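You operate a simulated robot arm through the tools that you are given. There is no shell and no other tool. Be economical: measure what you need, move in short steps, check, and stop when the job is done.

Carry out the task below with a simulated robot arm. There is one attempt and no reset: what you move stays moved.

## Task
Fill the green mill from the seed jar and shut its lid.
Fine: empty the jar into it, jar back where it stood; leave the dial.

The check looks at the end state, three seconds after you hand in, the way a careful person would. Anything else that was tipped, shoved, dropped, spilled or broken makes it a failure. A push-on lid holds only when it is set on centred and level and pressed home; a screw cap is set on level and turned clockwise until tight.

## Robot
A 6-joint arm with a two-finger parallel gripper, fixed in place. Base frame: the origin is at the foot of the arm, x ahead of it, y to its left, z up; the work surface is at about z = 0. Readings come in mm, degrees, newtons and seconds.
With the tool pointing down near the work surface it reaches from about 120 to 500 mm from the base axis. Its first joint turns from -72.0 to 72.0 degrees. Payload 0.65 kg.
The TCP is the grasp point between the finger pads, 25 mm short of the fingertips. In the tool frame z runs along the fingers and y along their closing line. The gripper opens to 76 mm. The fingers are 18 mm wide and 10 mm thick; the gripper's body (36 by 78 mm) begins 45 mm behind the TCP.
Orientation is told as [roll, pitch, yaw] about the base's x, y, z axes, in that order, counted from this pose: with the fingers straight down and closing along the base's y, the tool's x points along the base's -x, its y along +y and its z along -z.

## Interface
- The arm moves only by the tool move_arm. Its argument "increments" is a list of rows, each a list of 7 numbers: the shift along the base's x, y, z in units of 25 mm (1.0 is 25 mm), then the turn, a rotation vector about the base's x, y, z in units of 4 degrees (1.0 is 4 degrees), then the gripper command, from -1 (shut) to 1 (fully open), values between in proportion. In form: [[dx, dy, dz, rx, ry, rz, claw], ...]. A call has 1 to 12 rows; each row shifts and turns the commanded pose from where the row before left it. A call with a number of a shift or a turn outside -1 to 1 is refused whole. A row lasts 0.2 s, in which the tool goes at most 50 mm and 8.6 degrees; a call with a longer step from one row to the next is refused whole, and so is a gripper value outside its range. Where a pose cannot be reached the arm comes as near as it can. A force on the tool above 40 N (or 10 N above the force at the start of the call, whichever is more), or a blocked arm, ends the call early, and 0.2 s more pass. The fingers move at their own pace (about 108 mm/s each) and stop on an object; they squeeze with about 41 N. The grip force told is the motor's: it shows also when the fingers shut on nothing. Time passes only in rows, and 0.2 s behind the last, so rows that do not move let the fingers close. It gives the time, the measured TCP pose, the force on the tool (base axes), the opening and the grip force at its end, in the units of the frame above (readings bear some noise), and new pictures: "views" is both (left out), scene, wrist or none.
- Cameras (640 x 400 px; columns grow to the right, rows downward): "scene" is fixed at [76.2, 286.9, 413.7]; the picture's right is [-0.58, -0.82, 0.00], its down [-0.39, 0.28, -0.88] and it looks along [0.72, -0.51, -0.48] (base axes); focal length 214 px, centre (320, 200). "wrist" rides on the gripper at [-28, 0, -45] in the tool frame; the picture's right is [0.00, -1.00, 0.00], its down [0.97, 0.00, -0.24] and it looks along [0.24, 0.00, 0.97] (tool axes); focal length 218 px, centre (320, 200). There is no depth. A picture from a camera that has moved, and an enlarged one, comes with that camera's place and axes in the base frame and with its lens.
- enlarge(camera, box): a new picture of the part [left, top, right, bottom] of that camera's present view, enlarged. The clock stands still meanwhile.
- close_job(): hands the job in; it is judged then, once.

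Go step by step. Nothing tells you positions but the pictures and the camera data: compare them with the known pose of the tool, close in by small moves and look again before you grip or let go. The budget is 120 turns and 150 pictures, counting those below and the enlarged ones. Unless the task says otherwise, let go and move clear before handing in, and close with one line.

The tools are called after "Call:" as name(argument=value, ...) on one line, values as JSON. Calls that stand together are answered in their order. move_arm: Moves the arm, as the interface text tells. Its arguments: {"type":"object","properties":{"increments":{"type":"array"},"views":{"type":"string","enum":["both","scene","wrist","none"]}},"required":["increments"]} The other tools are called the same way: enlarge (camera, box) takes an enlarged picture of a part of a camera's view; close_job () hands the job in.

At the start:

```text
time_s: 0.0
ee_pos: [239.7, 21.0, 393.6]
tool_rot: [-0.1, 0.0, 0.1]
ft_force: [0.2, -0.3, 0.1]
opening: 75.9
grasp_force: 0.0
```

scene: 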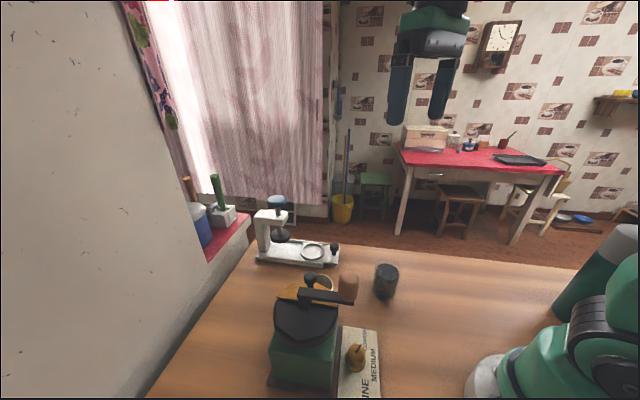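
wrist: 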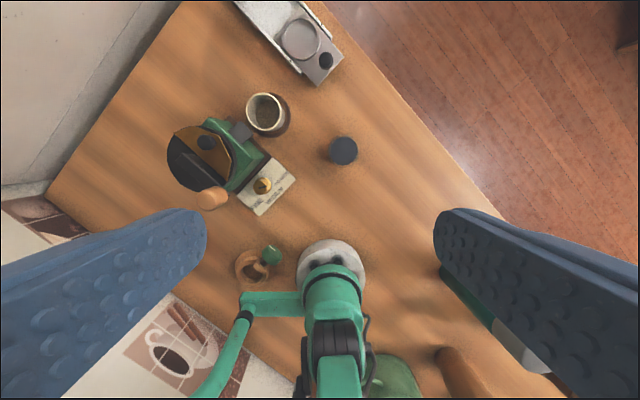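

I see the green mill with a hand crank, a jar-like open container beside it, a dark cylinder, and a scale. I'll enlarge the pictures to identify them.

Call:
enlarge(camera="wrist", box=[140, 60, 380, 210])

Call:
enlarge(camera="scene", box=[240, 180, 420, 400])

Call:
enlarge(camera="wrist", box=[200, 180, 440, 330])

```text
2.67 times, centred on (260, 135) of wrist
camera zoom: at [267.1, 22.1, 438.7], right [0.0, -1.0, 0.0], down [-0.97, 0.0, 0.24], along [-0.24, 0.0, -0.97], focal length 582 px, centre (480, 373)
```

zoom: 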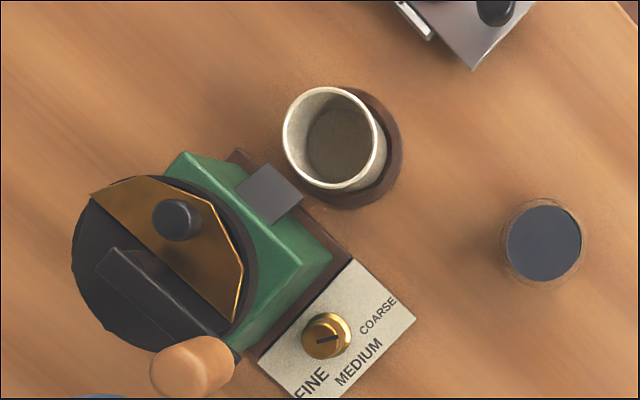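

```text
1.82 times, centred on (330, 290) of scene
camera zoom: at [76.2, 286.9, 413.7], right [-0.58, -0.82, 0.0], down [-0.39, 0.28, -0.88], along [0.72, -0.51, -0.48], focal length 390 px, centre (302, 36)
```

zoom: 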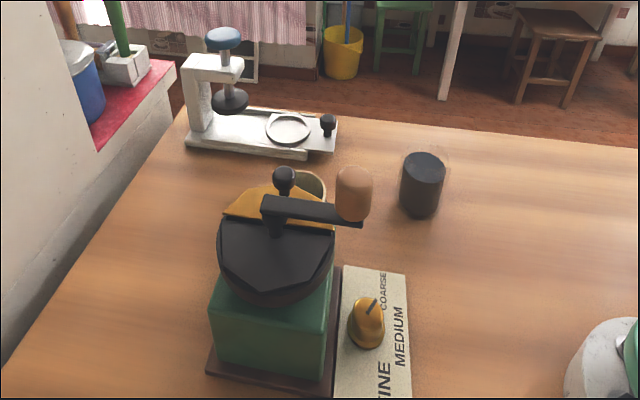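

```text
2.67 times, centred on (320, 255) of wrist
camera zoom: at [267.1, 22.1, 438.7], right [0.0, -1.0, 0.0], down [-0.97, 0.0, 0.24], along [-0.24, 0.0, -0.97], focal length 582 px, centre (320, 53)
```

zoom: 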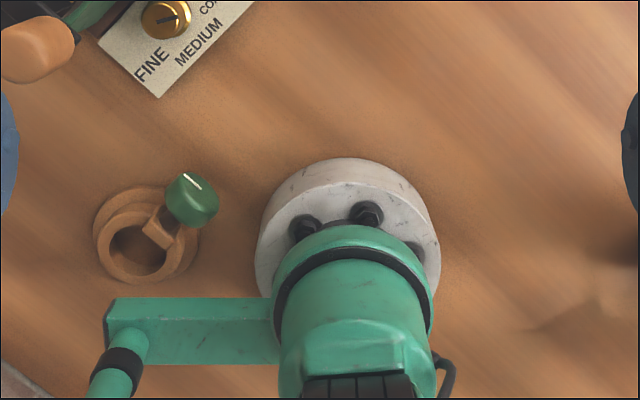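

The cup next to the mill is near (322,113). The mill's hopper is near (250,185), its crank top is about 185 mm high, and the brass flap has a black knob. I'll move over for a closer look.

Call:
move_arm(increments=[[0.5, 1, -0.5, 0, 0, 0, 1], [0.5, 1, -0.5, 0, 0, 0, 1], [0, 1, -0.5, 0, 0, 0, 1], [0, 1, -0.5, 0, 0, 0, 1], [0, 1, -0.5, 0, 0, 0, 1]], views="both")

```text
time_s: 1.2
ee_pos: [264.9, 145.5, 332.3]
tool_rot: [0.0, 0.0, 0.0]
ft_force: [-0.2, -0.2, -0.1]
opening: 76.2
grasp_force: 0.1
camera wrist: at [292.1, 145.9, 376.0], right [0.0, -1.0, 0.0], down [-0.97, 0.0, 0.24], along [-0.24, 0.0, -0.97], focal length 218 px, centre (320, 200)
```

scene: 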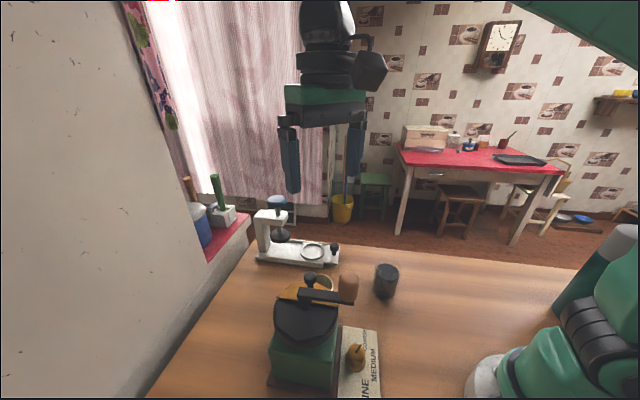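
wrist: 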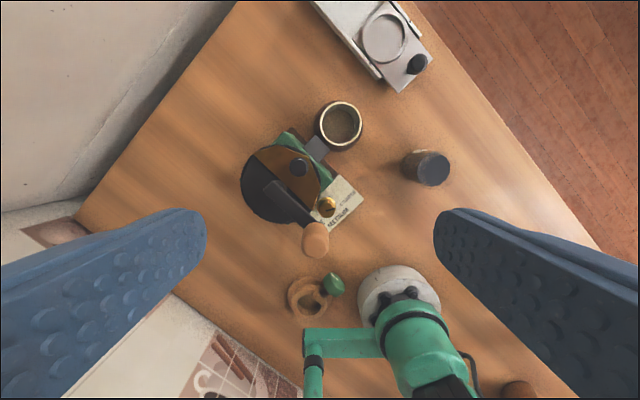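

Call:
enlarge(camera="wrist", box=[220, 90, 380, 260])

Call:
enlarge(camera="scene", box=[255, 255, 365, 330])

Call:
enlarge(camera="wrist", box=[300, 90, 470, 200])

```text
2.35 times, centred on (300, 175) of wrist
camera zoom: at [292.1, 145.9, 376.0], right [0.0, -1.0, 0.0], down [-0.97, 0.0, 0.24], along [-0.24, 0.0, -0.97], focal length 514 px, centre (367, 259)
```

zoom: 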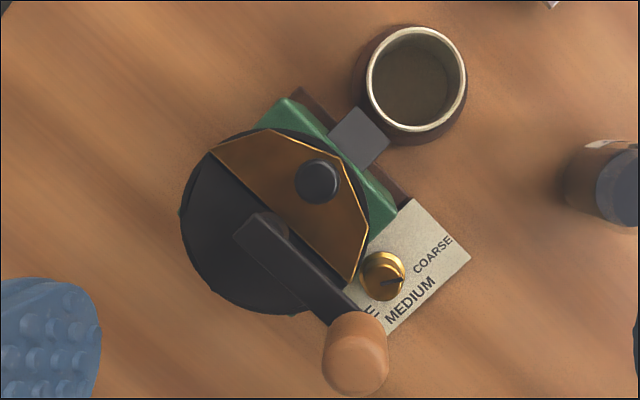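

```text
5.33 times, centred on (310, 292) of scene
camera zoom: at [76.2, 286.9, 413.7], right [-0.58, -0.82, 0.0], down [-0.39, 0.28, -0.88], along [0.72, -0.51, -0.48], focal length 1144 px, centre (373, -293)
```

zoom: 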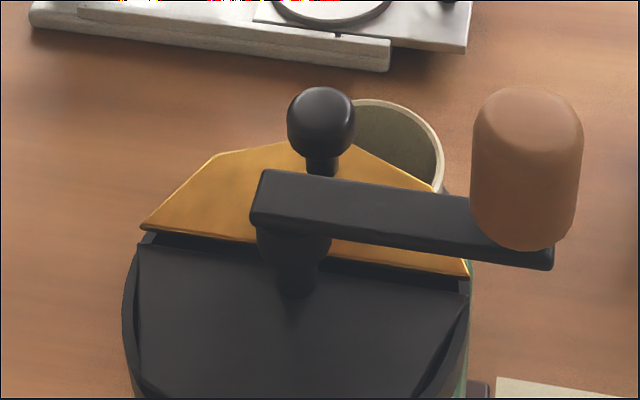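

```text
3.64 times, centred on (385, 145) of wrist
camera zoom: at [292.1, 145.9, 376.0], right [0.0, -1.0, 0.0], down [-0.97, 0.0, 0.24], along [-0.24, 0.0, -0.97], focal length 794 px, centre (84, 400)
```

zoom: 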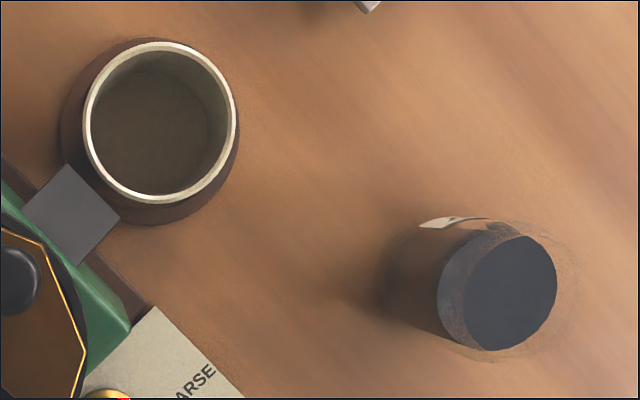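

The dark cylinder looks like a clear glass jar of dark seeds, near (259,-19). The cup under the chute is the catch cup. The brass half-plate with the knob is the mill lid. I need an oblique view to see how the lid sits, so I'll tilt the camera towards it.

Call:
move_arm(increments=[[0.35, -0.375, -0.2, 1, 1, 0, 1], [0.35, -0.375, -0.2, 1, 1, 0, 1], [0.35, -0.375, -0.2, 1, 1, 0, 1], [0.35, -0.375, -0.2, 1, 1, 0, 1], [0.35, -0.375, -0.2, 1, 1, 0, 1], [0.35, -0.375, -0.2, 1, 1, 0, 1], [0.35, -0.375, -0.2, 1, 1, 0, 1], [0.35, -0.375, -0.2, 1, 1, 0, 1]], views="wrist")

```text
time_s: 3.0
ee_pos: [332.5, 118.4, 291.3]
tool_rot: [35.0, 28.3, 8.5]
ft_force: [0.0, 0.0, 0.1]
opening: 75.8
grasp_force: 0.0
out of reach, approached as far as the arm can: row 7, 8
camera wrist: at [378.0, 99.9, 310.4], right [-0.15, -0.85, -0.5], down [-0.73, -0.25, 0.63], along [-0.67, 0.46, -0.59], focal length 218 px, centre (320, 200)
```

wrist: 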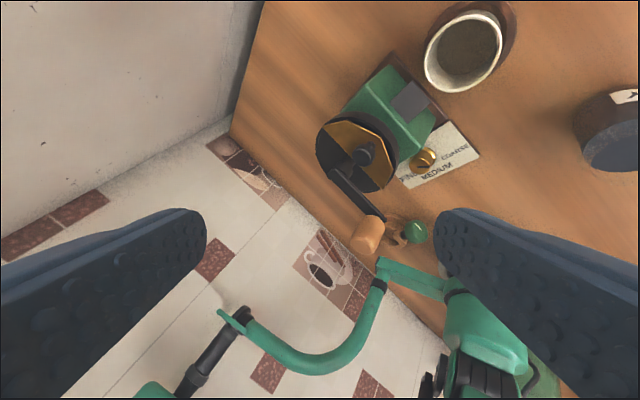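

Call:
enlarge(camera="wrist", box=[295, 60, 455, 260])

Call:
enlarge(camera="wrist", box=[540, 60, 640, 200])

```text
2.00 times, centred on (375, 160) of wrist
camera zoom: at [378.0, 99.9, 310.4], right [-0.15, -0.85, -0.5], down [-0.73, -0.25, 0.63], along [-0.67, 0.46, -0.59], focal length 436 px, centre (210, 280)
```

zoom: 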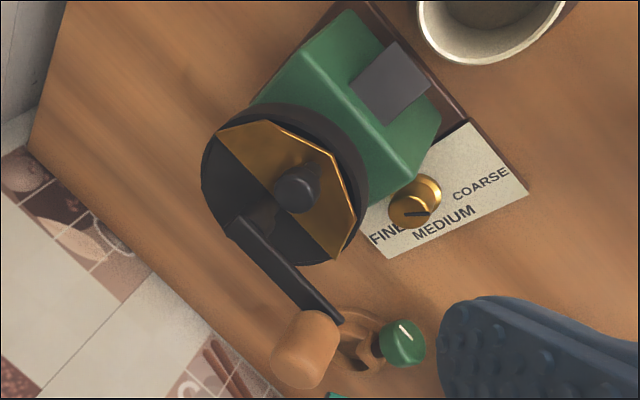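

```text
2.86 times, centred on (590, 130) of wrist
camera zoom: at [378.0, 99.9, 310.4], right [-0.15, -0.85, -0.5], down [-0.73, -0.25, 0.63], along [-0.67, 0.46, -0.59], focal length 624 px, centre (-451, 400)
```

zoom: 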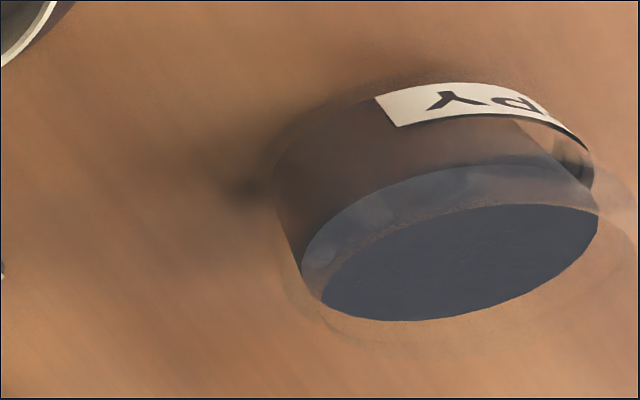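

The jar is open glass labelled "(Pop)py". I'll take a closer look at the black half of the hopper.

Call:
enlarge(camera="scene", box=[265, 290, 350, 345])

Call:
enlarge(camera="wrist", box=[310, 105, 410, 200])

```text
7.27 times, centred on (308, 318) of scene
camera zoom: at [76.2, 286.9, 413.7], right [-0.58, -0.82, 0.0], down [-0.39, 0.28, -0.88], along [0.72, -0.51, -0.48], focal length 1560 px, centre (411, -654)
```

zoom: 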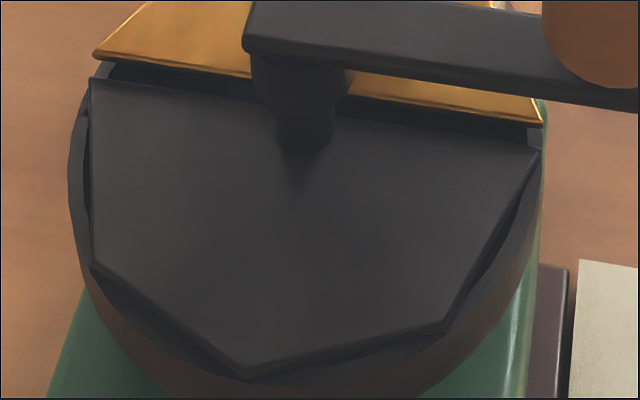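

```text
4.21 times, centred on (360, 152) of wrist
camera zoom: at [378.0, 99.9, 310.4], right [-0.15, -0.85, -0.5], down [-0.73, -0.25, 0.63], along [-0.67, 0.46, -0.59], focal length 919 px, centre (152, 400)
```

zoom: 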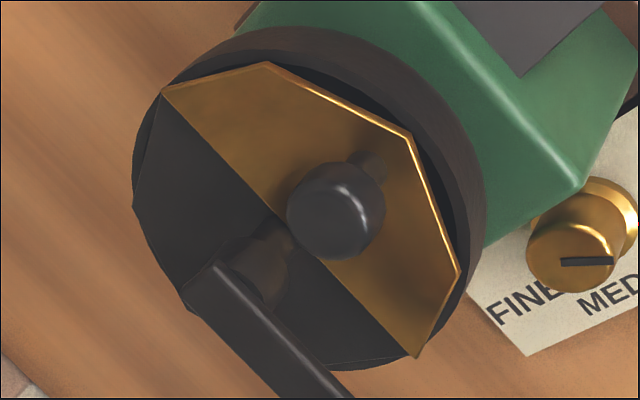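

The lid looks closed. The brass half-plate sits a few mm above a fixed black half-plate, which fits a lid that swings about the crank axis. I'll straighten the tool and go above the knob at about (271,168).

Call:
move_arm(increments=[[-0.2, 0, 0, -1, -1, 0, 0], [-0.2, 0, 0, -1, -1, 0, 0], [-0.2, 0, 0, -1, -1, 0, 0], [-0.2, 0, 0, -1, -1, 0, 0], [-0.2, 0, 0, -1, -1, 0, 0], [-0.2, 0, 0, -1, -1, 0, 0], [-0.2, 0, 0, -1, -1, 0, 0], [-0.2, 0, 0, -1, -1, 0, 0], [0, 0, 0, 0, 0, 0, 0]], views="none")

```text
time_s: 5.0
ee_pos: [292.6, 118.9, 290.9]
tool_rot: [-0.1, -0.2, 0.0]
ft_force: [0.0, 0.8, 0.3]
opening: 38.1
grasp_force: 0.1
```

Call:
move_arm(increments=[[-0.3, 0.65, -0.4, 0, 0, 0, -0.3], [-0.3, 0.65, -0.4, 0, 0, 0, -0.3], [-0.26, 0.66, -0.4, 0, 0, 0, -0.3]], views="both")

```text
time_s: 5.8
ee_pos: [270.8, 166.1, 259.8]
tool_rot: [0.0, 0.0, 0.1]
ft_force: [0.0, 0.1, -0.5]
opening: 26.4
grasp_force: 0.2
camera wrist: at [299.2, 167.6, 304.8], right [0.0, -1.0, 0.0], down [-0.97, 0.0, 0.24], along [-0.24, 0.0, -0.97], focal length 218 px, centre (320, 200)
```

scene: 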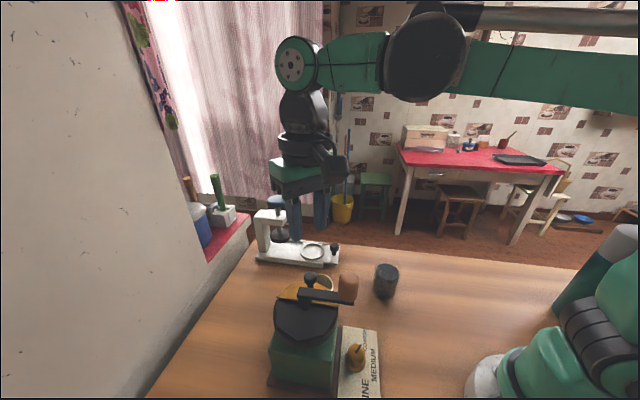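
wrist: 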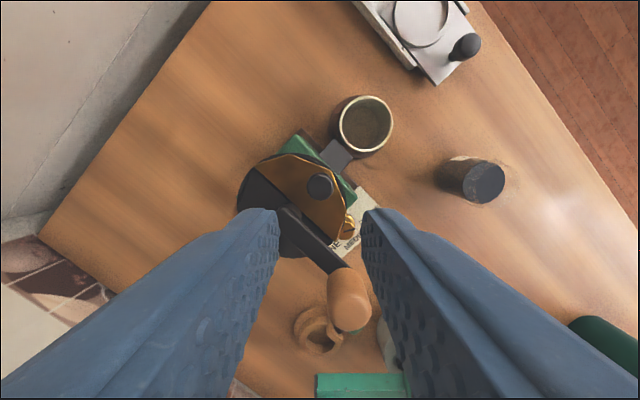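

The knob is at about (271.6,167.6). I'll yaw −45° so the fingers straddle it tangentially and stay clear of the crank arm, then descend in steps.

Call:
move_arm(increments=[[0, 0, -0.1, 0, 0, -1, -0.2], [0, 0, -0.1, 0, 0, -1, -0.2], [0, 0, -0.1, 0, 0, -1, -0.2], [0, 0, -0.1, 0, 0, -1, -0.2], [0, 0, -0.1, 0, 0, -1, -0.2], [0, 0, -0.1, 0, 0, -1, -0.2], [0, 0, -0.1, 0, 0, -1, -0.2], [0, 0, -0.1, 0, 0, -1, -0.2], [0, 0, -0.1, 0, 0, -1, -0.2], [0, 0, -0.1, 0, 0, -1, -0.2], [0, 0, -0.1, 0, 0, -1, -0.2]], views="wrist")

```text
time_s: 8.2
ee_pos: [270.0, 167.2, 235.1]
tool_rot: [0.0, -0.1, -44.0]
ft_force: [0.0, 0.2, -0.8]
opening: 30.1
grasp_force: 0.1
camera wrist: at [290.9, 148.8, 279.0], right [-0.7, -0.72, 0.0], down [-0.7, 0.67, 0.24], along [-0.17, 0.17, -0.97], focal length 218 px, centre (320, 200)
```

wrist: 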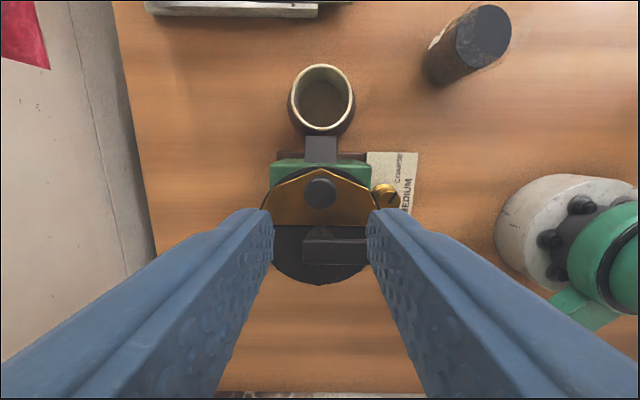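

Call:
move_arm(increments=[[0.05, 0.04, -0.6, 0, 0, 0, -0.2], [0, 0, -0.6, 0, 0, 0, -0.2], [0, 0, -0.6, 0, 0, 0, -0.2]], views="both")

Call:
enlarge(camera="scene", box=[255, 225, 375, 325])

```text
time_s: 9.0
ee_pos: [270.7, 169.2, 188.2]
tool_rot: [-0.1, 0.0, -44.0]
ft_force: [0.4, 0.1, -1.7]
opening: 30.5
grasp_force: 0.1
camera wrist: at [291.8, 150.3, 233.4], right [-0.69, -0.72, 0.0], down [-0.7, 0.67, 0.24], along [-0.17, 0.17, -0.97], focal length 218 px, centre (320, 200)
```

scene: 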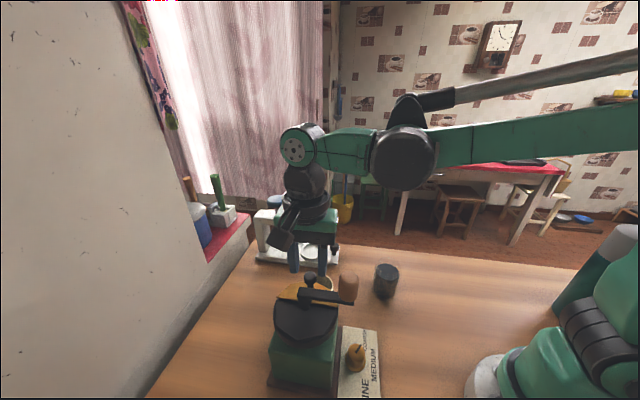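
wrist: 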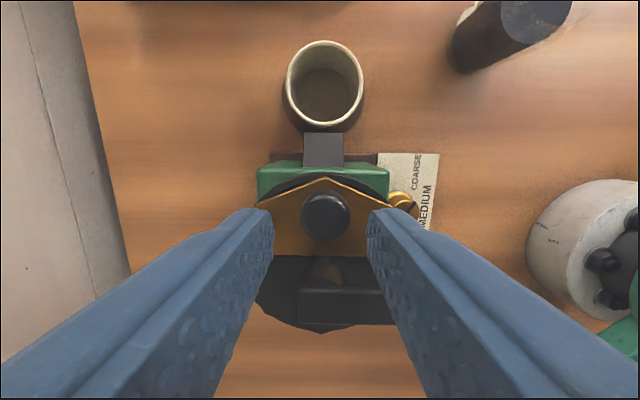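

```text
4.00 times, centred on (315, 275) of scene
camera zoom: at [76.2, 286.9, 413.7], right [-0.58, -0.82, 0.0], down [-0.39, 0.28, -0.88], along [0.72, -0.51, -0.48], focal length 858 px, centre (340, -100)
```

zoom: 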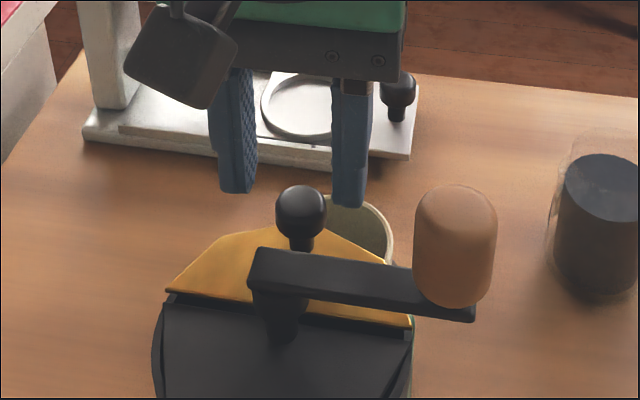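

Call:
move_arm(increments=[[0.05, -0.07, -0.4, 0, 0, 0, -0.2], [0, 0, -0.4, 0, 0, 0, -0.2], [0, 0, 0, 0, 0, 0, -0.2]], views="none")

Call:
enlarge(camera="scene", box=[255, 225, 375, 325])

Call:
enlarge(camera="wrist", box=[220, 140, 420, 340])

```text
time_s: 9.8
ee_pos: [273.9, 166.4, 169.7]
tool_rot: [0.0, 0.0, -43.9]
ft_force: [-0.4, -0.4, 1.1]
opening: 30.3
grasp_force: 0.0
```

```text
4.00 times, centred on (315, 275) of scene
camera zoom: at [76.2, 286.9, 413.7], right [-0.58, -0.82, 0.0], down [-0.39, 0.28, -0.88], along [0.72, -0.51, -0.48], focal length 858 px, centre (340, -100)
```

zoom: 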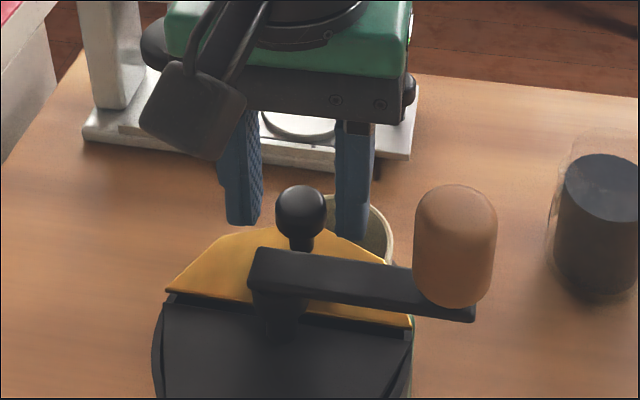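

```text
2.00 times, centred on (320, 240) of wrist
camera zoom: at [292.7, 148.4, 214.0], right [-0.69, -0.72, 0.0], down [-0.7, 0.67, 0.24], along [-0.17, 0.17, -0.97], focal length 436 px, centre (320, 120)
```

zoom: 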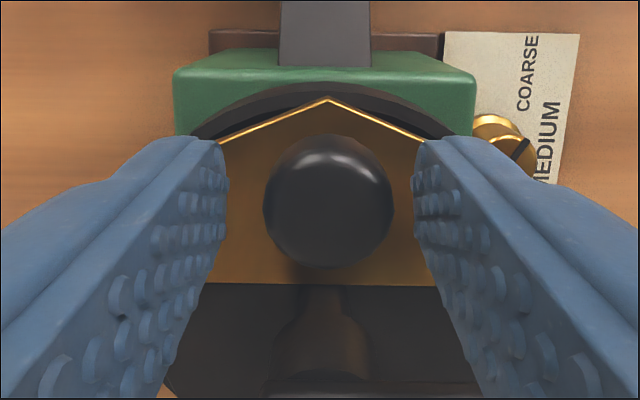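

Call:
move_arm(increments=[[-0.03, 0.0, -0.14, 0, 0, 0, -0.2], [-0.03, 0.0, 0, 0, 0, 0, -0.6], [0, 0, 0, 0, 0, 0, -0.6]], views="wrist")

```text
time_s: 10.6
ee_pos: [271.3, 166.4, 164.9]
tool_rot: [0.1, 0.0, -44.0]
ft_force: [7.8, 4.2, 22.0]
opening: 19.1
grasp_force: 37.1
camera wrist: at [291.5, 147.9, 210.1], right [-0.69, -0.72, 0.0], down [-0.7, 0.67, 0.24], along [-0.17, 0.17, -0.97], focal length 218 px, centre (320, 200)
```

wrist: 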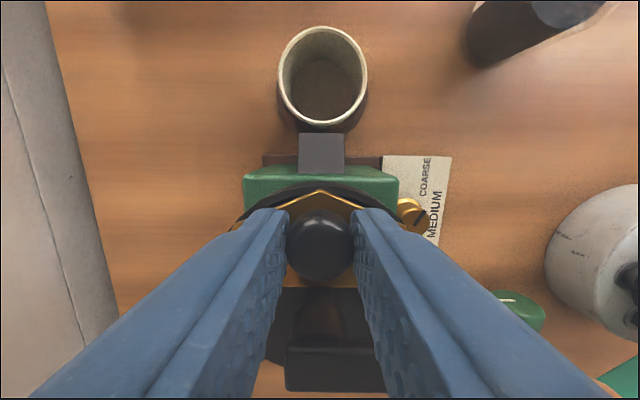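

The grip loads the tool with +22 N upward, so I'll raise a touch and watch the force.

Call:
move_arm(increments=[[0, 0, 0.06, 0, 0, 0, -0.5], [0, 0, 0, 0, 0, 0, -0.5]], views="none")

```text
time_s: 11.2
ee_pos: [272.0, 166.3, 168.2]
tool_rot: [0.0, 0.0, -43.9]
ft_force: [0.3, -1.5, -0.7]
opening: 20.0
grasp_force: 1.0
```

Force is near zero with the knob loosely caged. Now I'll try a gentle counter-clockwise swing about the crank axis.

Call:
move_arm(increments=[[0.06, 0.055, 0, 0, 0, 1, -0.5], [0.06, 0.05, 0, 0, 0, 1, -0.5]], views="none")

Call:
enlarge(camera="wrist", box=[220, 140, 420, 340])

```text
time_s: 11.8
ee_pos: [274.2, 169.0, 165.9]
tool_rot: [0.0, -0.1, -35.9]
ft_force: [-1.3, -1.0, 0.7]
opening: 20.0
grasp_force: 0.3
```

```text
2.00 times, centred on (320, 240) of wrist
camera zoom: at [297.2, 153.4, 211.4], right [-0.59, -0.81, 0.0], down [-0.79, 0.57, 0.24], along [-0.19, 0.14, -0.97], focal length 436 px, centre (320, 120)
```

zoom: 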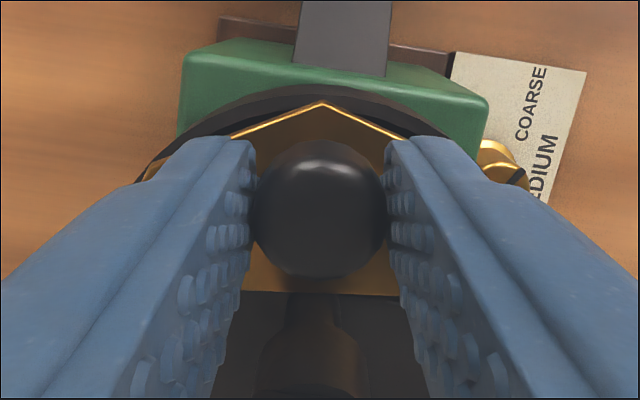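

The brass plate rotates freely with the knob, so it is a swing lid. I'll continue along the arc.

Call:
move_arm(increments=[[0.0484, 0.0643, 0, 0, 0, 1, -0.5], [0.0438, 0.0675, 0, 0, 0, 1, -0.5], [0.039, 0.0704, 0, 0, 0, 1, -0.5], [0.034, 0.073, 0, 0, 0, 1, -0.5], [0.0288, 0.0752, 0, 0, 0, 1, -0.5], [0.0235, 0.077, 0, 0, 0, 1, -0.5], [0.0181, 0.0784, 0, 0, 0, 1, -0.5], [0.0126, 0.0795, 0, 0, 0, 1, -0.5], [0.007, 0.0802, 0, 0, 0, 1, -0.5], [0.0014, 0.0805, 0, 0, 0, 1, -0.5], [-0.0042, 0.0804, 0, 0, 0, 1, -0.5], [-0.0098, 0.0799, 0, 0, 0, 1, -0.5]], views="wrist")

```text
time_s: 14.4
ee_pos: [280.9, 193.0, 167.4]
tool_rot: [0.0, 0.0, 12.1]
ft_force: [0.6, -0.5, -0.1]
opening: 19.6
grasp_force: 0.2
camera wrist: at [308.5, 198.2, 211.9], right [0.21, -0.98, 0.0], down [-0.95, -0.2, 0.24], along [-0.23, -0.05, -0.97], focal length 218 px, centre (320, 200)
```

wrist: 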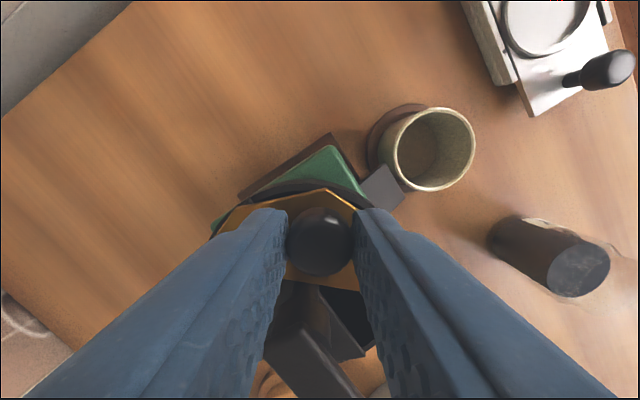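

Call:
move_arm(increments=[[-0.0154, 0.079, 0, 0, 0, 1, -0.5], [-0.0208, 0.0778, 0, 0, 0, 1, -0.5], [-0.0262, 0.0761, 0, 0, 0, 1, -0.5], [-0.0315, 0.0741, 0, 0, 0, 1, -0.5], [-0.0365, 0.0717, 0, 0, 0, 1, -0.5], [-0.0415, 0.069, 0, 0, 0, 1, -0.5], [-0.0462, 0.0659, 0, 0, 0, 1, -0.5], [-0.0507, 0.0626, 0, 0, 0, 1, -0.5], [-0.0549, 0.0589, 0, 0, 0, 1, -0.5], [-0.0589, 0.0549, 0, 0, 0, 1, -0.5], [-0.0626, 0.0507, 0, 0, 0, 1, -0.5], [-0.0659, 0.0462, 0, 0, 0, 1, -0.5]], views="both")

```text
time_s: 17.0
ee_pos: [267.2, 212.3, 167.3]
tool_rot: [0.0, -0.1, 60.2]
ft_force: [0.2, 0.5, 0.2]
opening: 19.7
grasp_force: 0.2
camera wrist: at [281.6, 236.2, 211.6], right [0.87, -0.5, 0.0], down [-0.48, -0.84, 0.24], along [-0.12, -0.21, -0.97], focal length 218 px, centre (320, 200)
```

scene: 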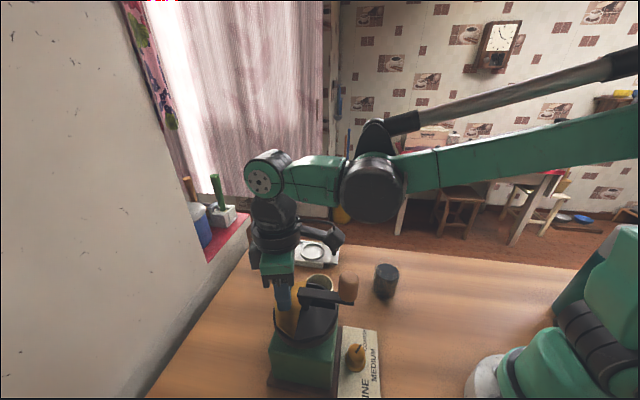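
wrist: 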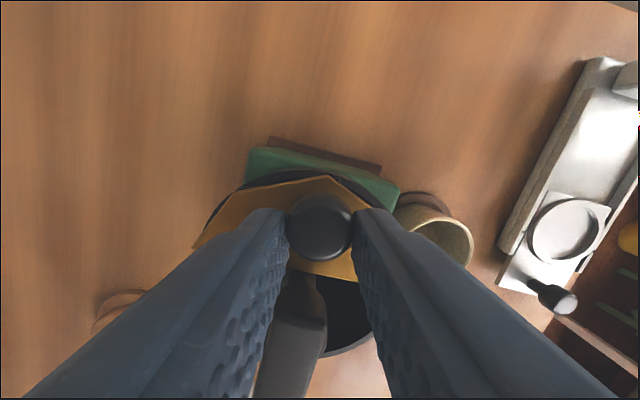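

Call:
move_arm(increments=[[-0.069, 0.0415, 0, 0, 0, 1, -0.5], [-0.0717, 0.0365, 0, 0, 0, 1, -0.5], [-0.0741, 0.0315, 0, 0, 0, 1, -0.5], [-0.0761, 0.0262, 0, 0, 0, 1, -0.5], [-0.0778, 0.0208, 0, 0, 0, 1, -0.5], [-0.079, 0.0154, 0, 0, 0, 1, -0.5], [-0.0799, 0.0098, 0, 0, 0, 1, -0.5], [-0.0804, 0.0042, 0, 0, 0, 1, -0.5], [-0.0805, -0.0014, 0, 0, 0, 1, -0.5], [-0.0802, -0.007, 0, 0, 0, 1, -0.5], [-0.0795, -0.0126, 0, 0, 0, 1, -0.5], [-0.0784, -0.0181, 0, 0, 0, 1, -0.5]], views="wrist")

```text
time_s: 19.6
ee_pos: [244.4, 215.2, 167.5]
tool_rot: [-0.1, -0.1, 108.2]
ft_force: [1.2, 0.9, 0.2]
opening: 20.2
grasp_force: 0.7
camera wrist: at [236.0, 242.5, 212.3], right [0.95, 0.31, 0.0], down [0.3, -0.92, 0.24], along [0.07, -0.23, -0.97], focal length 218 px, centre (320, 200)
```

wrist: 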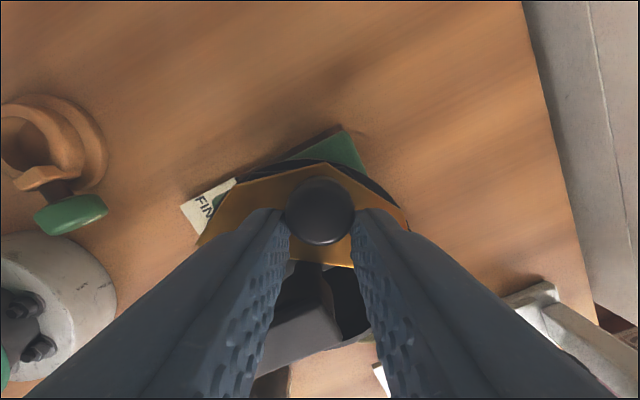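

Call:
move_arm(increments=[[-0.077, -0.0235, 0, 0, 0, 1, -0.5], [-0.0752, -0.0288, 0, 0, 0, 1, -0.5], [-0.073, -0.034, 0, 0, 0, 1, -0.5], [-0.0704, -0.039, 0, 0, 0, 1, -0.5], [-0.0675, -0.0438, 0, 0, 0, 1, -0.5], [-0.0643, -0.0484, 0, 0, 0, 1, -0.5]], views="wrist")

```text
time_s: 21.0
ee_pos: [235.5, 210.1, 166.4]
tool_rot: [-0.3, 0.0, 132.2]
ft_force: [29.5, 7.9, -2.4]
opening: 41.0
grasp_force: 13.7
camera wrist: at [216.4, 231.3, 211.4], right [0.74, 0.67, 0.0], down [0.65, -0.72, 0.24], along [0.16, -0.17, -0.97], focal length 218 px, centre (320, 200)
```

wrist: 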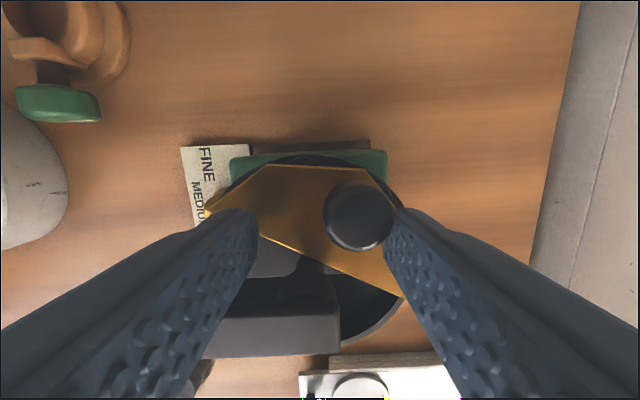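

The lid reached its stop with about 155° opened. I'll back off to release the load.

Call:
move_arm(increments=[[0.08, 0.06, 0, 0, 0, 0, 0.05], [0.08, 0.06, 0, 0, 0, 0, 0.05], [0.05, 0.04, 0, 0, 0, 0, 0.05]], views="both")

```text
time_s: 21.8
ee_pos: [239.5, 214.0, 167.4]
tool_rot: [0.0, 0.0, 132.1]
ft_force: [-0.5, -0.1, -0.2]
opening: 40.2
grasp_force: 0.1
camera wrist: at [220.3, 235.0, 211.5], right [0.74, 0.67, 0.0], down [0.65, -0.72, 0.24], along [0.16, -0.18, -0.97], focal length 218 px, centre (320, 200)
```

scene: 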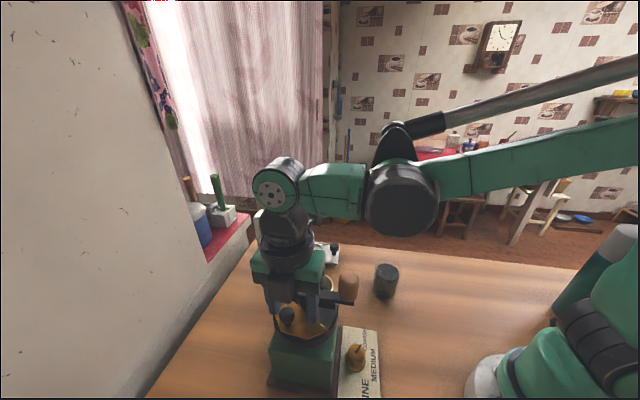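
wrist: 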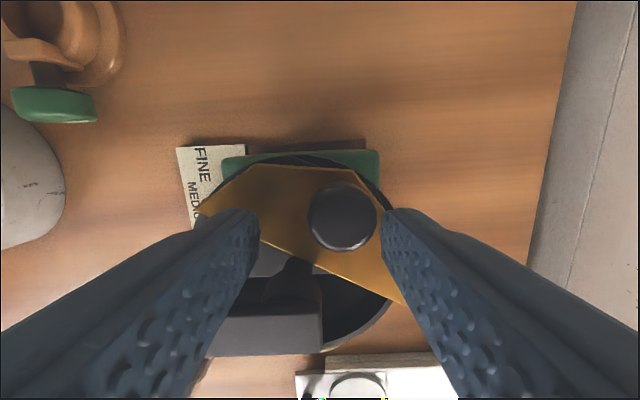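

The lid is now open and the mill hasn't moved. I'll lift straight up, then travel to the jar while turning the yaw to +90°.

Call:
move_arm(increments=[[0, 0, 0.5, 0, 0, 0, 0.1], [0, 0, 1, 0, 0, 0, 0.1], [0, 0, 1, 0, 0, 0, 0.3], [0, 0, 1, 0, 0, 0, 0.5], [0, 0, 0.7, 0, 0, 0, 1]], views="wrist")

Call:
move_arm(increments=[[0.07, -0.96, 0, 0, 0, -0.95, 1], [0.07, -0.96, 0, 0, 0, -0.95, 1], [0.07, -0.96, 0, 0, 0, -0.95, 1], [0.07, -0.96, 0, 0, 0, -0.95, 1], [0.07, -0.96, 0, 0, 0, -0.95, 1], [0.07, -0.96, 0, 0, 0, -0.95, 1], [0.07, -0.96, 0, 0, 0, -0.95, 1], [0.07, -0.96, 0, 0, 0, -0.95, 1], [0.07, -0.96, 0, 0, 0, -0.95, 1], [0.07, -0.96, 0, 0, 0, -0.95, 1], [0.07, -0.96, 0, 0, 0, -0.95, 1]], views="both")

```text
time_s: 23.0
ee_pos: [240.5, 212.3, 271.9]
tool_rot: [0.0, 0.0, 132.0]
ft_force: [0.1, 0.5, -1.0]
opening: 75.8
grasp_force: 0.1
camera wrist: at [221.3, 233.7, 316.4], right [0.74, 0.67, 0.0], down [0.65, -0.72, 0.24], along [0.16, -0.18, -0.97], focal length 218 px, centre (320, 200)
```

wrist: 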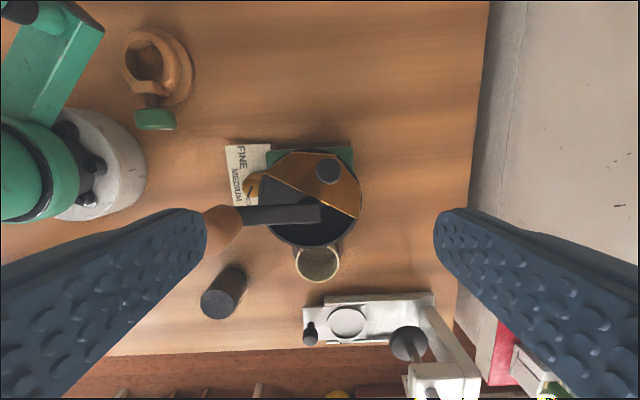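

```text
time_s: 25.4
ee_pos: [258.7, -49.8, 271.0]
tool_rot: [-0.1, 0.0, 90.2]
ft_force: [0.0, 0.0, 1.4]
opening: 76.1
grasp_force: 0.0
camera wrist: at [258.3, -22.1, 315.3], right [1.0, 0.0, 0.0], down [0.0, -0.97, 0.24], along [0.0, -0.24, -0.97], focal length 218 px, centre (320, 200)
```

scene: 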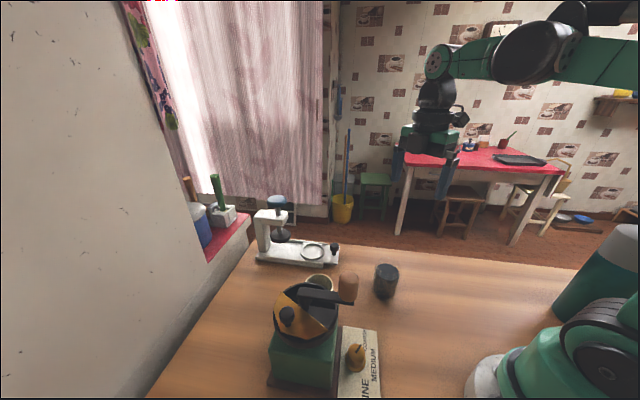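
wrist: 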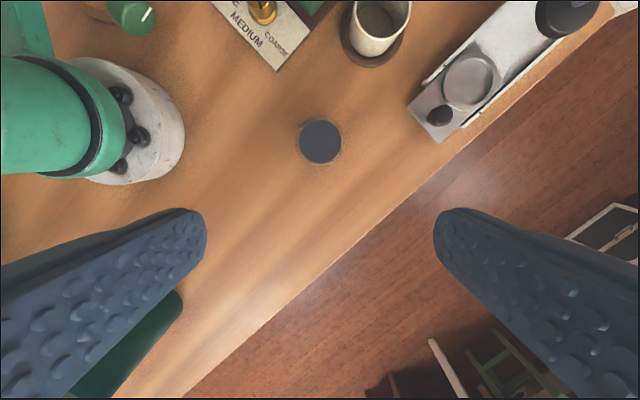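

Call:
enlarge(camera="wrist", box=[280, 105, 360, 180])

Call:
enlarge(camera="scene", box=[355, 245, 420, 310])

Call:
enlarge(camera="scene", box=[260, 270, 365, 400])

```text
5.33 times, centred on (320, 142) of wrist
camera zoom: at [258.3, -22.1, 315.3], right [1.0, 0.0, 0.0], down [0.0, -0.97, 0.24], along [0.0, -0.24, -0.97], focal length 1164 px, centre (320, 507)
```

zoom: 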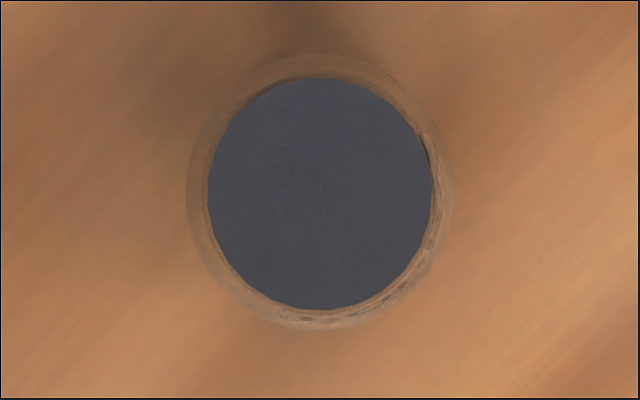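

```text
6.15 times, centred on (388, 278) of scene
camera zoom: at [76.2, 286.9, 413.7], right [-0.58, -0.82, 0.0], down [-0.39, 0.28, -0.88], along [0.72, -0.51, -0.48], focal length 1320 px, centre (-95, -277)
```

zoom: 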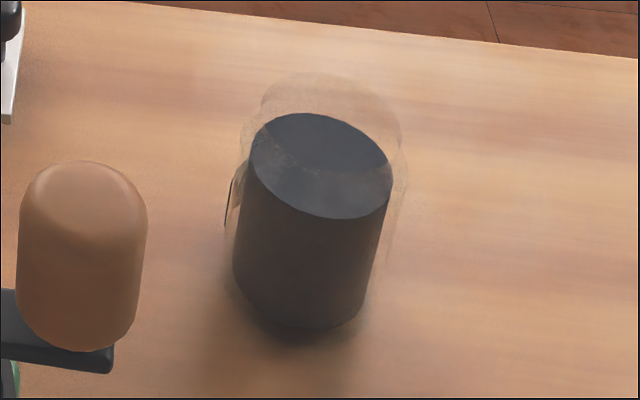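

```text
3.08 times, centred on (312, 335) of scene
camera zoom: at [76.2, 286.9, 413.7], right [-0.58, -0.82, 0.0], down [-0.39, 0.28, -0.88], along [0.72, -0.51, -0.48], focal length 660 px, centre (343, -215)
```

zoom: 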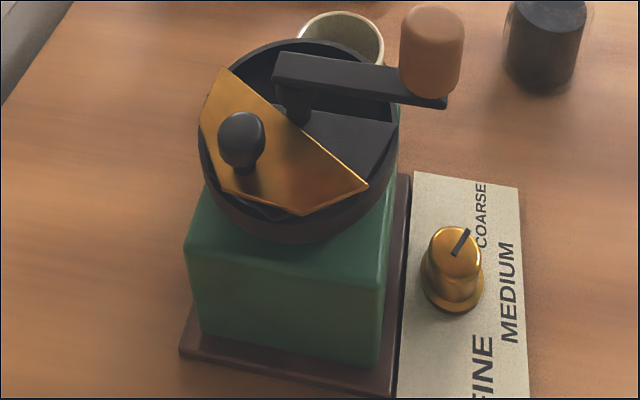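

The jar is glass, about 53 mm across and 83 mm tall, filled to about 65 mm, and stands at (259.5,-17.5). I plan to grasp it from the −y side with the tool tilted nearly horizontal, so a roll about y can pour it. I'll tilt now, staying back from the jar.

Call:
move_arm(increments=[[0, -0.25, -0.3, 1, 0, 0, 1], [0, -0.25, -0.3, 1, 0, 0, 1], [0, -0.25, -0.3, 1, 0, 0, 1], [0, -0.25, -0.3, 1, 0, 0, 1], [0, -0.25, -0.3, 1, 0, 0, 1], [0, -0.25, -0.3, 1, 0, 0, 1], [0, -0.25, -0.3, 1, 0, 0, 1], [0, -0.25, -0.3, 1, 0, 0, 1], [0, -0.25, -0.3, 1, 0, 0, 1], [0, -0.25, -0.3, 1, 0, 0, 1], [0, -0.25, -0.3, 1, 0, 0, 1], [0, -0.25, -0.3, 1, 0, 0, 1]], views="scene")

```text
time_s: 28.0
ee_pos: [290.0, -87.9, 181.4]
tool_rot: [-0.9, -47.5, 90.3]
ft_force: [-0.5, -0.1, -0.4]
opening: 76.1
grasp_force: 0.0
out of reach, approached as far as the arm can: row 11, 12
```

scene: 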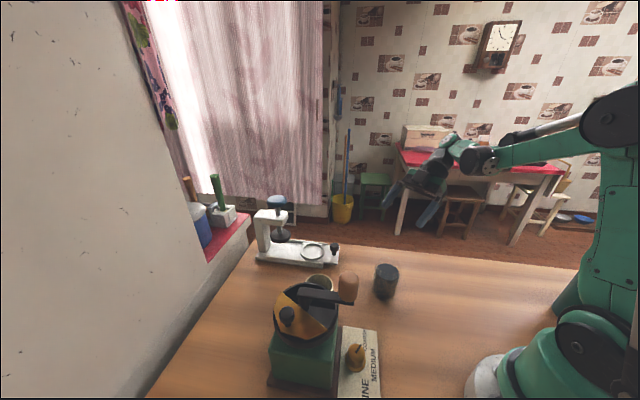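

The arm hits a limit here: the tool reached 47° of tilt, but x drifted 30 mm. I'll move nearer to the base axis at the same tilt to find where the limit lies.

Call:
move_arm(increments=[[0, 0.5, 0, 0, 0, 0, 1], [0, 0.5, 0, 0, 0, 0, 1]], views="none")

```text
time_s: 28.6
ee_pos: [289.6, -63.6, 182.3]
tool_rot: [-0.2, -48.0, 90.3]
ft_force: [-0.2, -0.7, -0.2]
opening: 75.8
grasp_force: 0.1
```

Call:
move_arm(increments=[[-0.5, 0, -0.3, 0, 0, 0, 1], [-0.7, 0, -0.3, 0, 0, 0, 1], [0, 0, -0.3, 1, 0, 0, 1], [0, 0, -0.3, 1, 0, 0, 1], [0, 0, 0, 1, 0, 0, 1], [0, 0, 0, 1, 0, 0, 1]], views="none")

```text
time_s: 30.0
ee_pos: [292.7, -8.7, 152.4]
tool_rot: [-0.6, -63.9, 90.5]
ft_force: [-0.2, -0.3, -0.2]
opening: 76.4
grasp_force: 0.1
out of reach, approached as far as the arm can: row 3, 4, 5, 6
```

Call:
move_arm(increments=[[-0.1, -0.1, 0, 0, 0, -1, 1], [-0.1, -0.1, 0, 0, 0, -1, 1], [-0.1, -0.1, 0, 0, 0, -1, 1], [-0.1, -0.1, 0, 0, 0, -1, 1], [-0.1, -0.1, 0, 0, 0, -1, 1], [-0.1, -0.1, 0, 0, 0, -1, 1], [-0.1, -0.1, 0, 0, 0, -1, 1], [-0.1, -0.1, 0, 0, 0, -1, 1], [-0.1, -0.1, 0, 0, 0, -1, 1], [-0.1, -0.1, 0, 0, 0, -1, 1], [-0.1, -0.1, 0, 0, 0, -1, 1], [-0.1, -0.1, 0, 0, 0, -1, 1]], views="scene")

```text
time_s: 32.6
ee_pos: [261.6, -38.5, 150.8]
tool_rot: [-0.5, -64.0, 42.4]
ft_force: [-0.4, -0.4, -0.3]
opening: 75.8
grasp_force: 0.1
```

scene: 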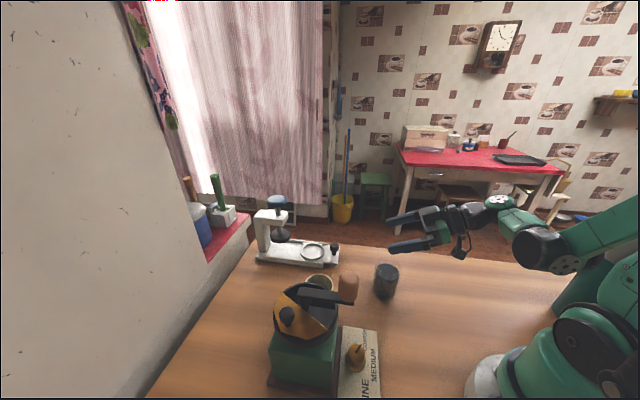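

That orientation works: tilt is 64°, heading azimuth about 42°. Next I'll move to the pre-grasp point behind the jar along the approach line.

Call:
move_arm(increments=[[-0.55, -0.2, -0.2, 0, 0, 0, 1], [-0.55, -0.2, -0.7, 0, 0, 0, 1], [-0.6, -0.22, -0.7, 0, 0, 0, 1], [0, 0, -0.7, 0, 0, 0, 1], [0, 0, -0.7, 0, 0, 0, 1]], views="both")

```text
time_s: 33.8
ee_pos: [229.2, -67.2, 127.5]
tool_rot: [-0.4, -63.9, 42.5]
ft_force: [0.3, 0.5, -0.5]
opening: 75.9
grasp_force: 0.0
out of reach, approached as far as the arm can: row 3, 4, 5
camera wrist: at [207.2, -84.4, 172.1], right [0.67, -0.74, 0.0], down [-0.47, -0.43, -0.77], along [0.57, 0.51, -0.64], focal length 218 px, centre (320, 200)
```

scene: 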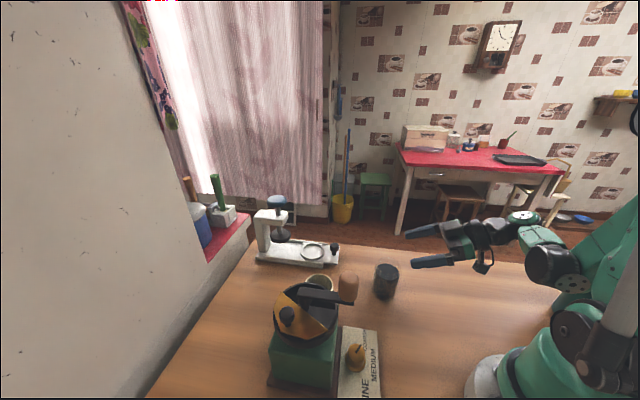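
wrist: 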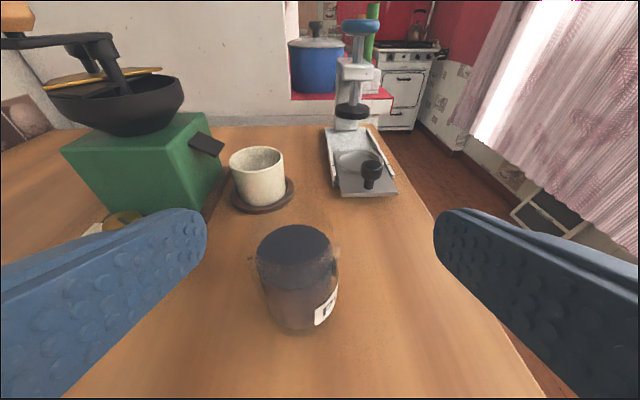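

The tool can't get that low this close to the base, so I'll use a heading nearer tangential (azimuth about 62°) and come down over the jar.

Call:
move_arm(increments=[[0.1, 0.2, 0.5, 0, 0, 1, 1], [0.1, 0.2, 0.5, 0, 0, 1, 1], [0.2, 0.3, 0.4, 0, 0, 1, 1], [0.2, 0.3, 0.2, 0, 0, 1, 1], [0.2, 0.3, 0, 0, 0, 1, 1], [0.2, 0.3, 0, 0, 0, 0, 1]], views="none")

```text
time_s: 35.2
ee_pos: [252.1, -25.5, 167.3]
tool_rot: [-0.6, -64.0, 62.7]
ft_force: [-0.1, -0.2, -0.3]
opening: 76.0
grasp_force: 0.1
```

Call:
move_arm(increments=[[0.22, 0.18, -0.5, 0, 0, 0, 1], [0, 0, -0.7, 0, 0, 0, 1], [0, 0, -0.4, 0, 0, 0, 1]], views="wrist")

```text
time_s: 36.0
ee_pos: [259.1, -21.9, 127.8]
tool_rot: [-0.4, -64.0, 62.4]
ft_force: [-0.6, 0.3, 0.1]
opening: 75.9
grasp_force: 0.0
camera wrist: at [245.0, -46.0, 171.1], right [0.88, -0.47, 0.0], down [-0.3, -0.57, -0.77], along [0.36, 0.68, -0.64], focal length 218 px, centre (320, 200)
```

wrist: 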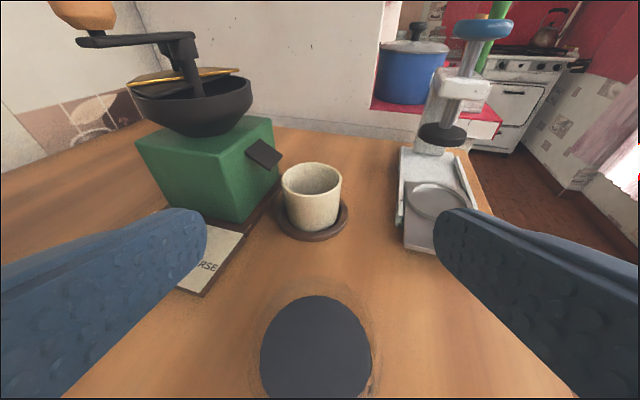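

Call:
move_arm(increments=[[-0.055, -0.1, -0.4, 0, 0, 0, 1], [0, 0, -0.4, 0, 0, 0, 1]], views="none")

Call:
move_arm(increments=[[0, 0, -0.4, 0, 0, 0, 1]], views="none")

```text
time_s: 36.6
ee_pos: [256.8, -25.1, 110.2]
tool_rot: [-0.5, -64.1, 62.5]
ft_force: [-0.3, -0.1, -0.2]
opening: 76.0
grasp_force: 0.0
out of reach, approached as far as the arm can: row 2
```

```text
time_s: 37.0
ee_pos: [261.7, -27.7, 107.1]
tool_rot: [-0.5, -63.9, 62.5]
ft_force: [-0.8, 0.3, -0.5]
opening: 76.1
grasp_force: 0.0
out of reach, approached as far as the arm can: row 1
```

There's a limit at this tilt. I'll rise a bit, reduce the tilt to about 44°, re-centre over the jar and try descending again.

Call:
move_arm(increments=[[-0.1, 0.15, 0.8, 0, 0, 0, 1], [-0.1, 0.1, 0, -0.889, 0.459, 0, 1], [0, 0, 0, -0.889, 0.459, 0, 1], [0, 0, 0, -0.889, 0.459, 0, 1], [0, 0, 0, -0.889, 0.459, 0, 1], [0, 0, 0, -0.889, 0.459, 0, 1]], views="none")

```text
time_s: 38.4
ee_pos: [257.1, -21.3, 125.7]
tool_rot: [-0.5, -43.9, 62.6]
ft_force: [0.1, 0.0, 0.0]
opening: 75.9
grasp_force: 0.1
```

Call:
move_arm(increments=[[0, 0, -0.4, 0, 0, 0, 1], [0, 0, -0.4, 0, 0, 0, 1]], views="wrist")

```text
time_s: 39.0
ee_pos: [257.2, -21.1, 106.1]
tool_rot: [-0.5, -44.0, 62.6]
ft_force: [-0.2, -0.3, 0.5]
opening: 75.9
grasp_force: 0.1
camera wrist: at [251.2, -30.9, 157.9], right [0.88, -0.47, 0.01], down [-0.4, -0.77, -0.5], along [0.24, 0.44, -0.87], focal length 218 px, centre (320, 200)
```

wrist: 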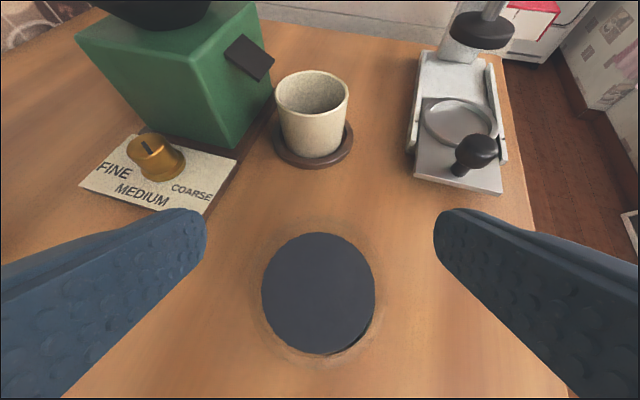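

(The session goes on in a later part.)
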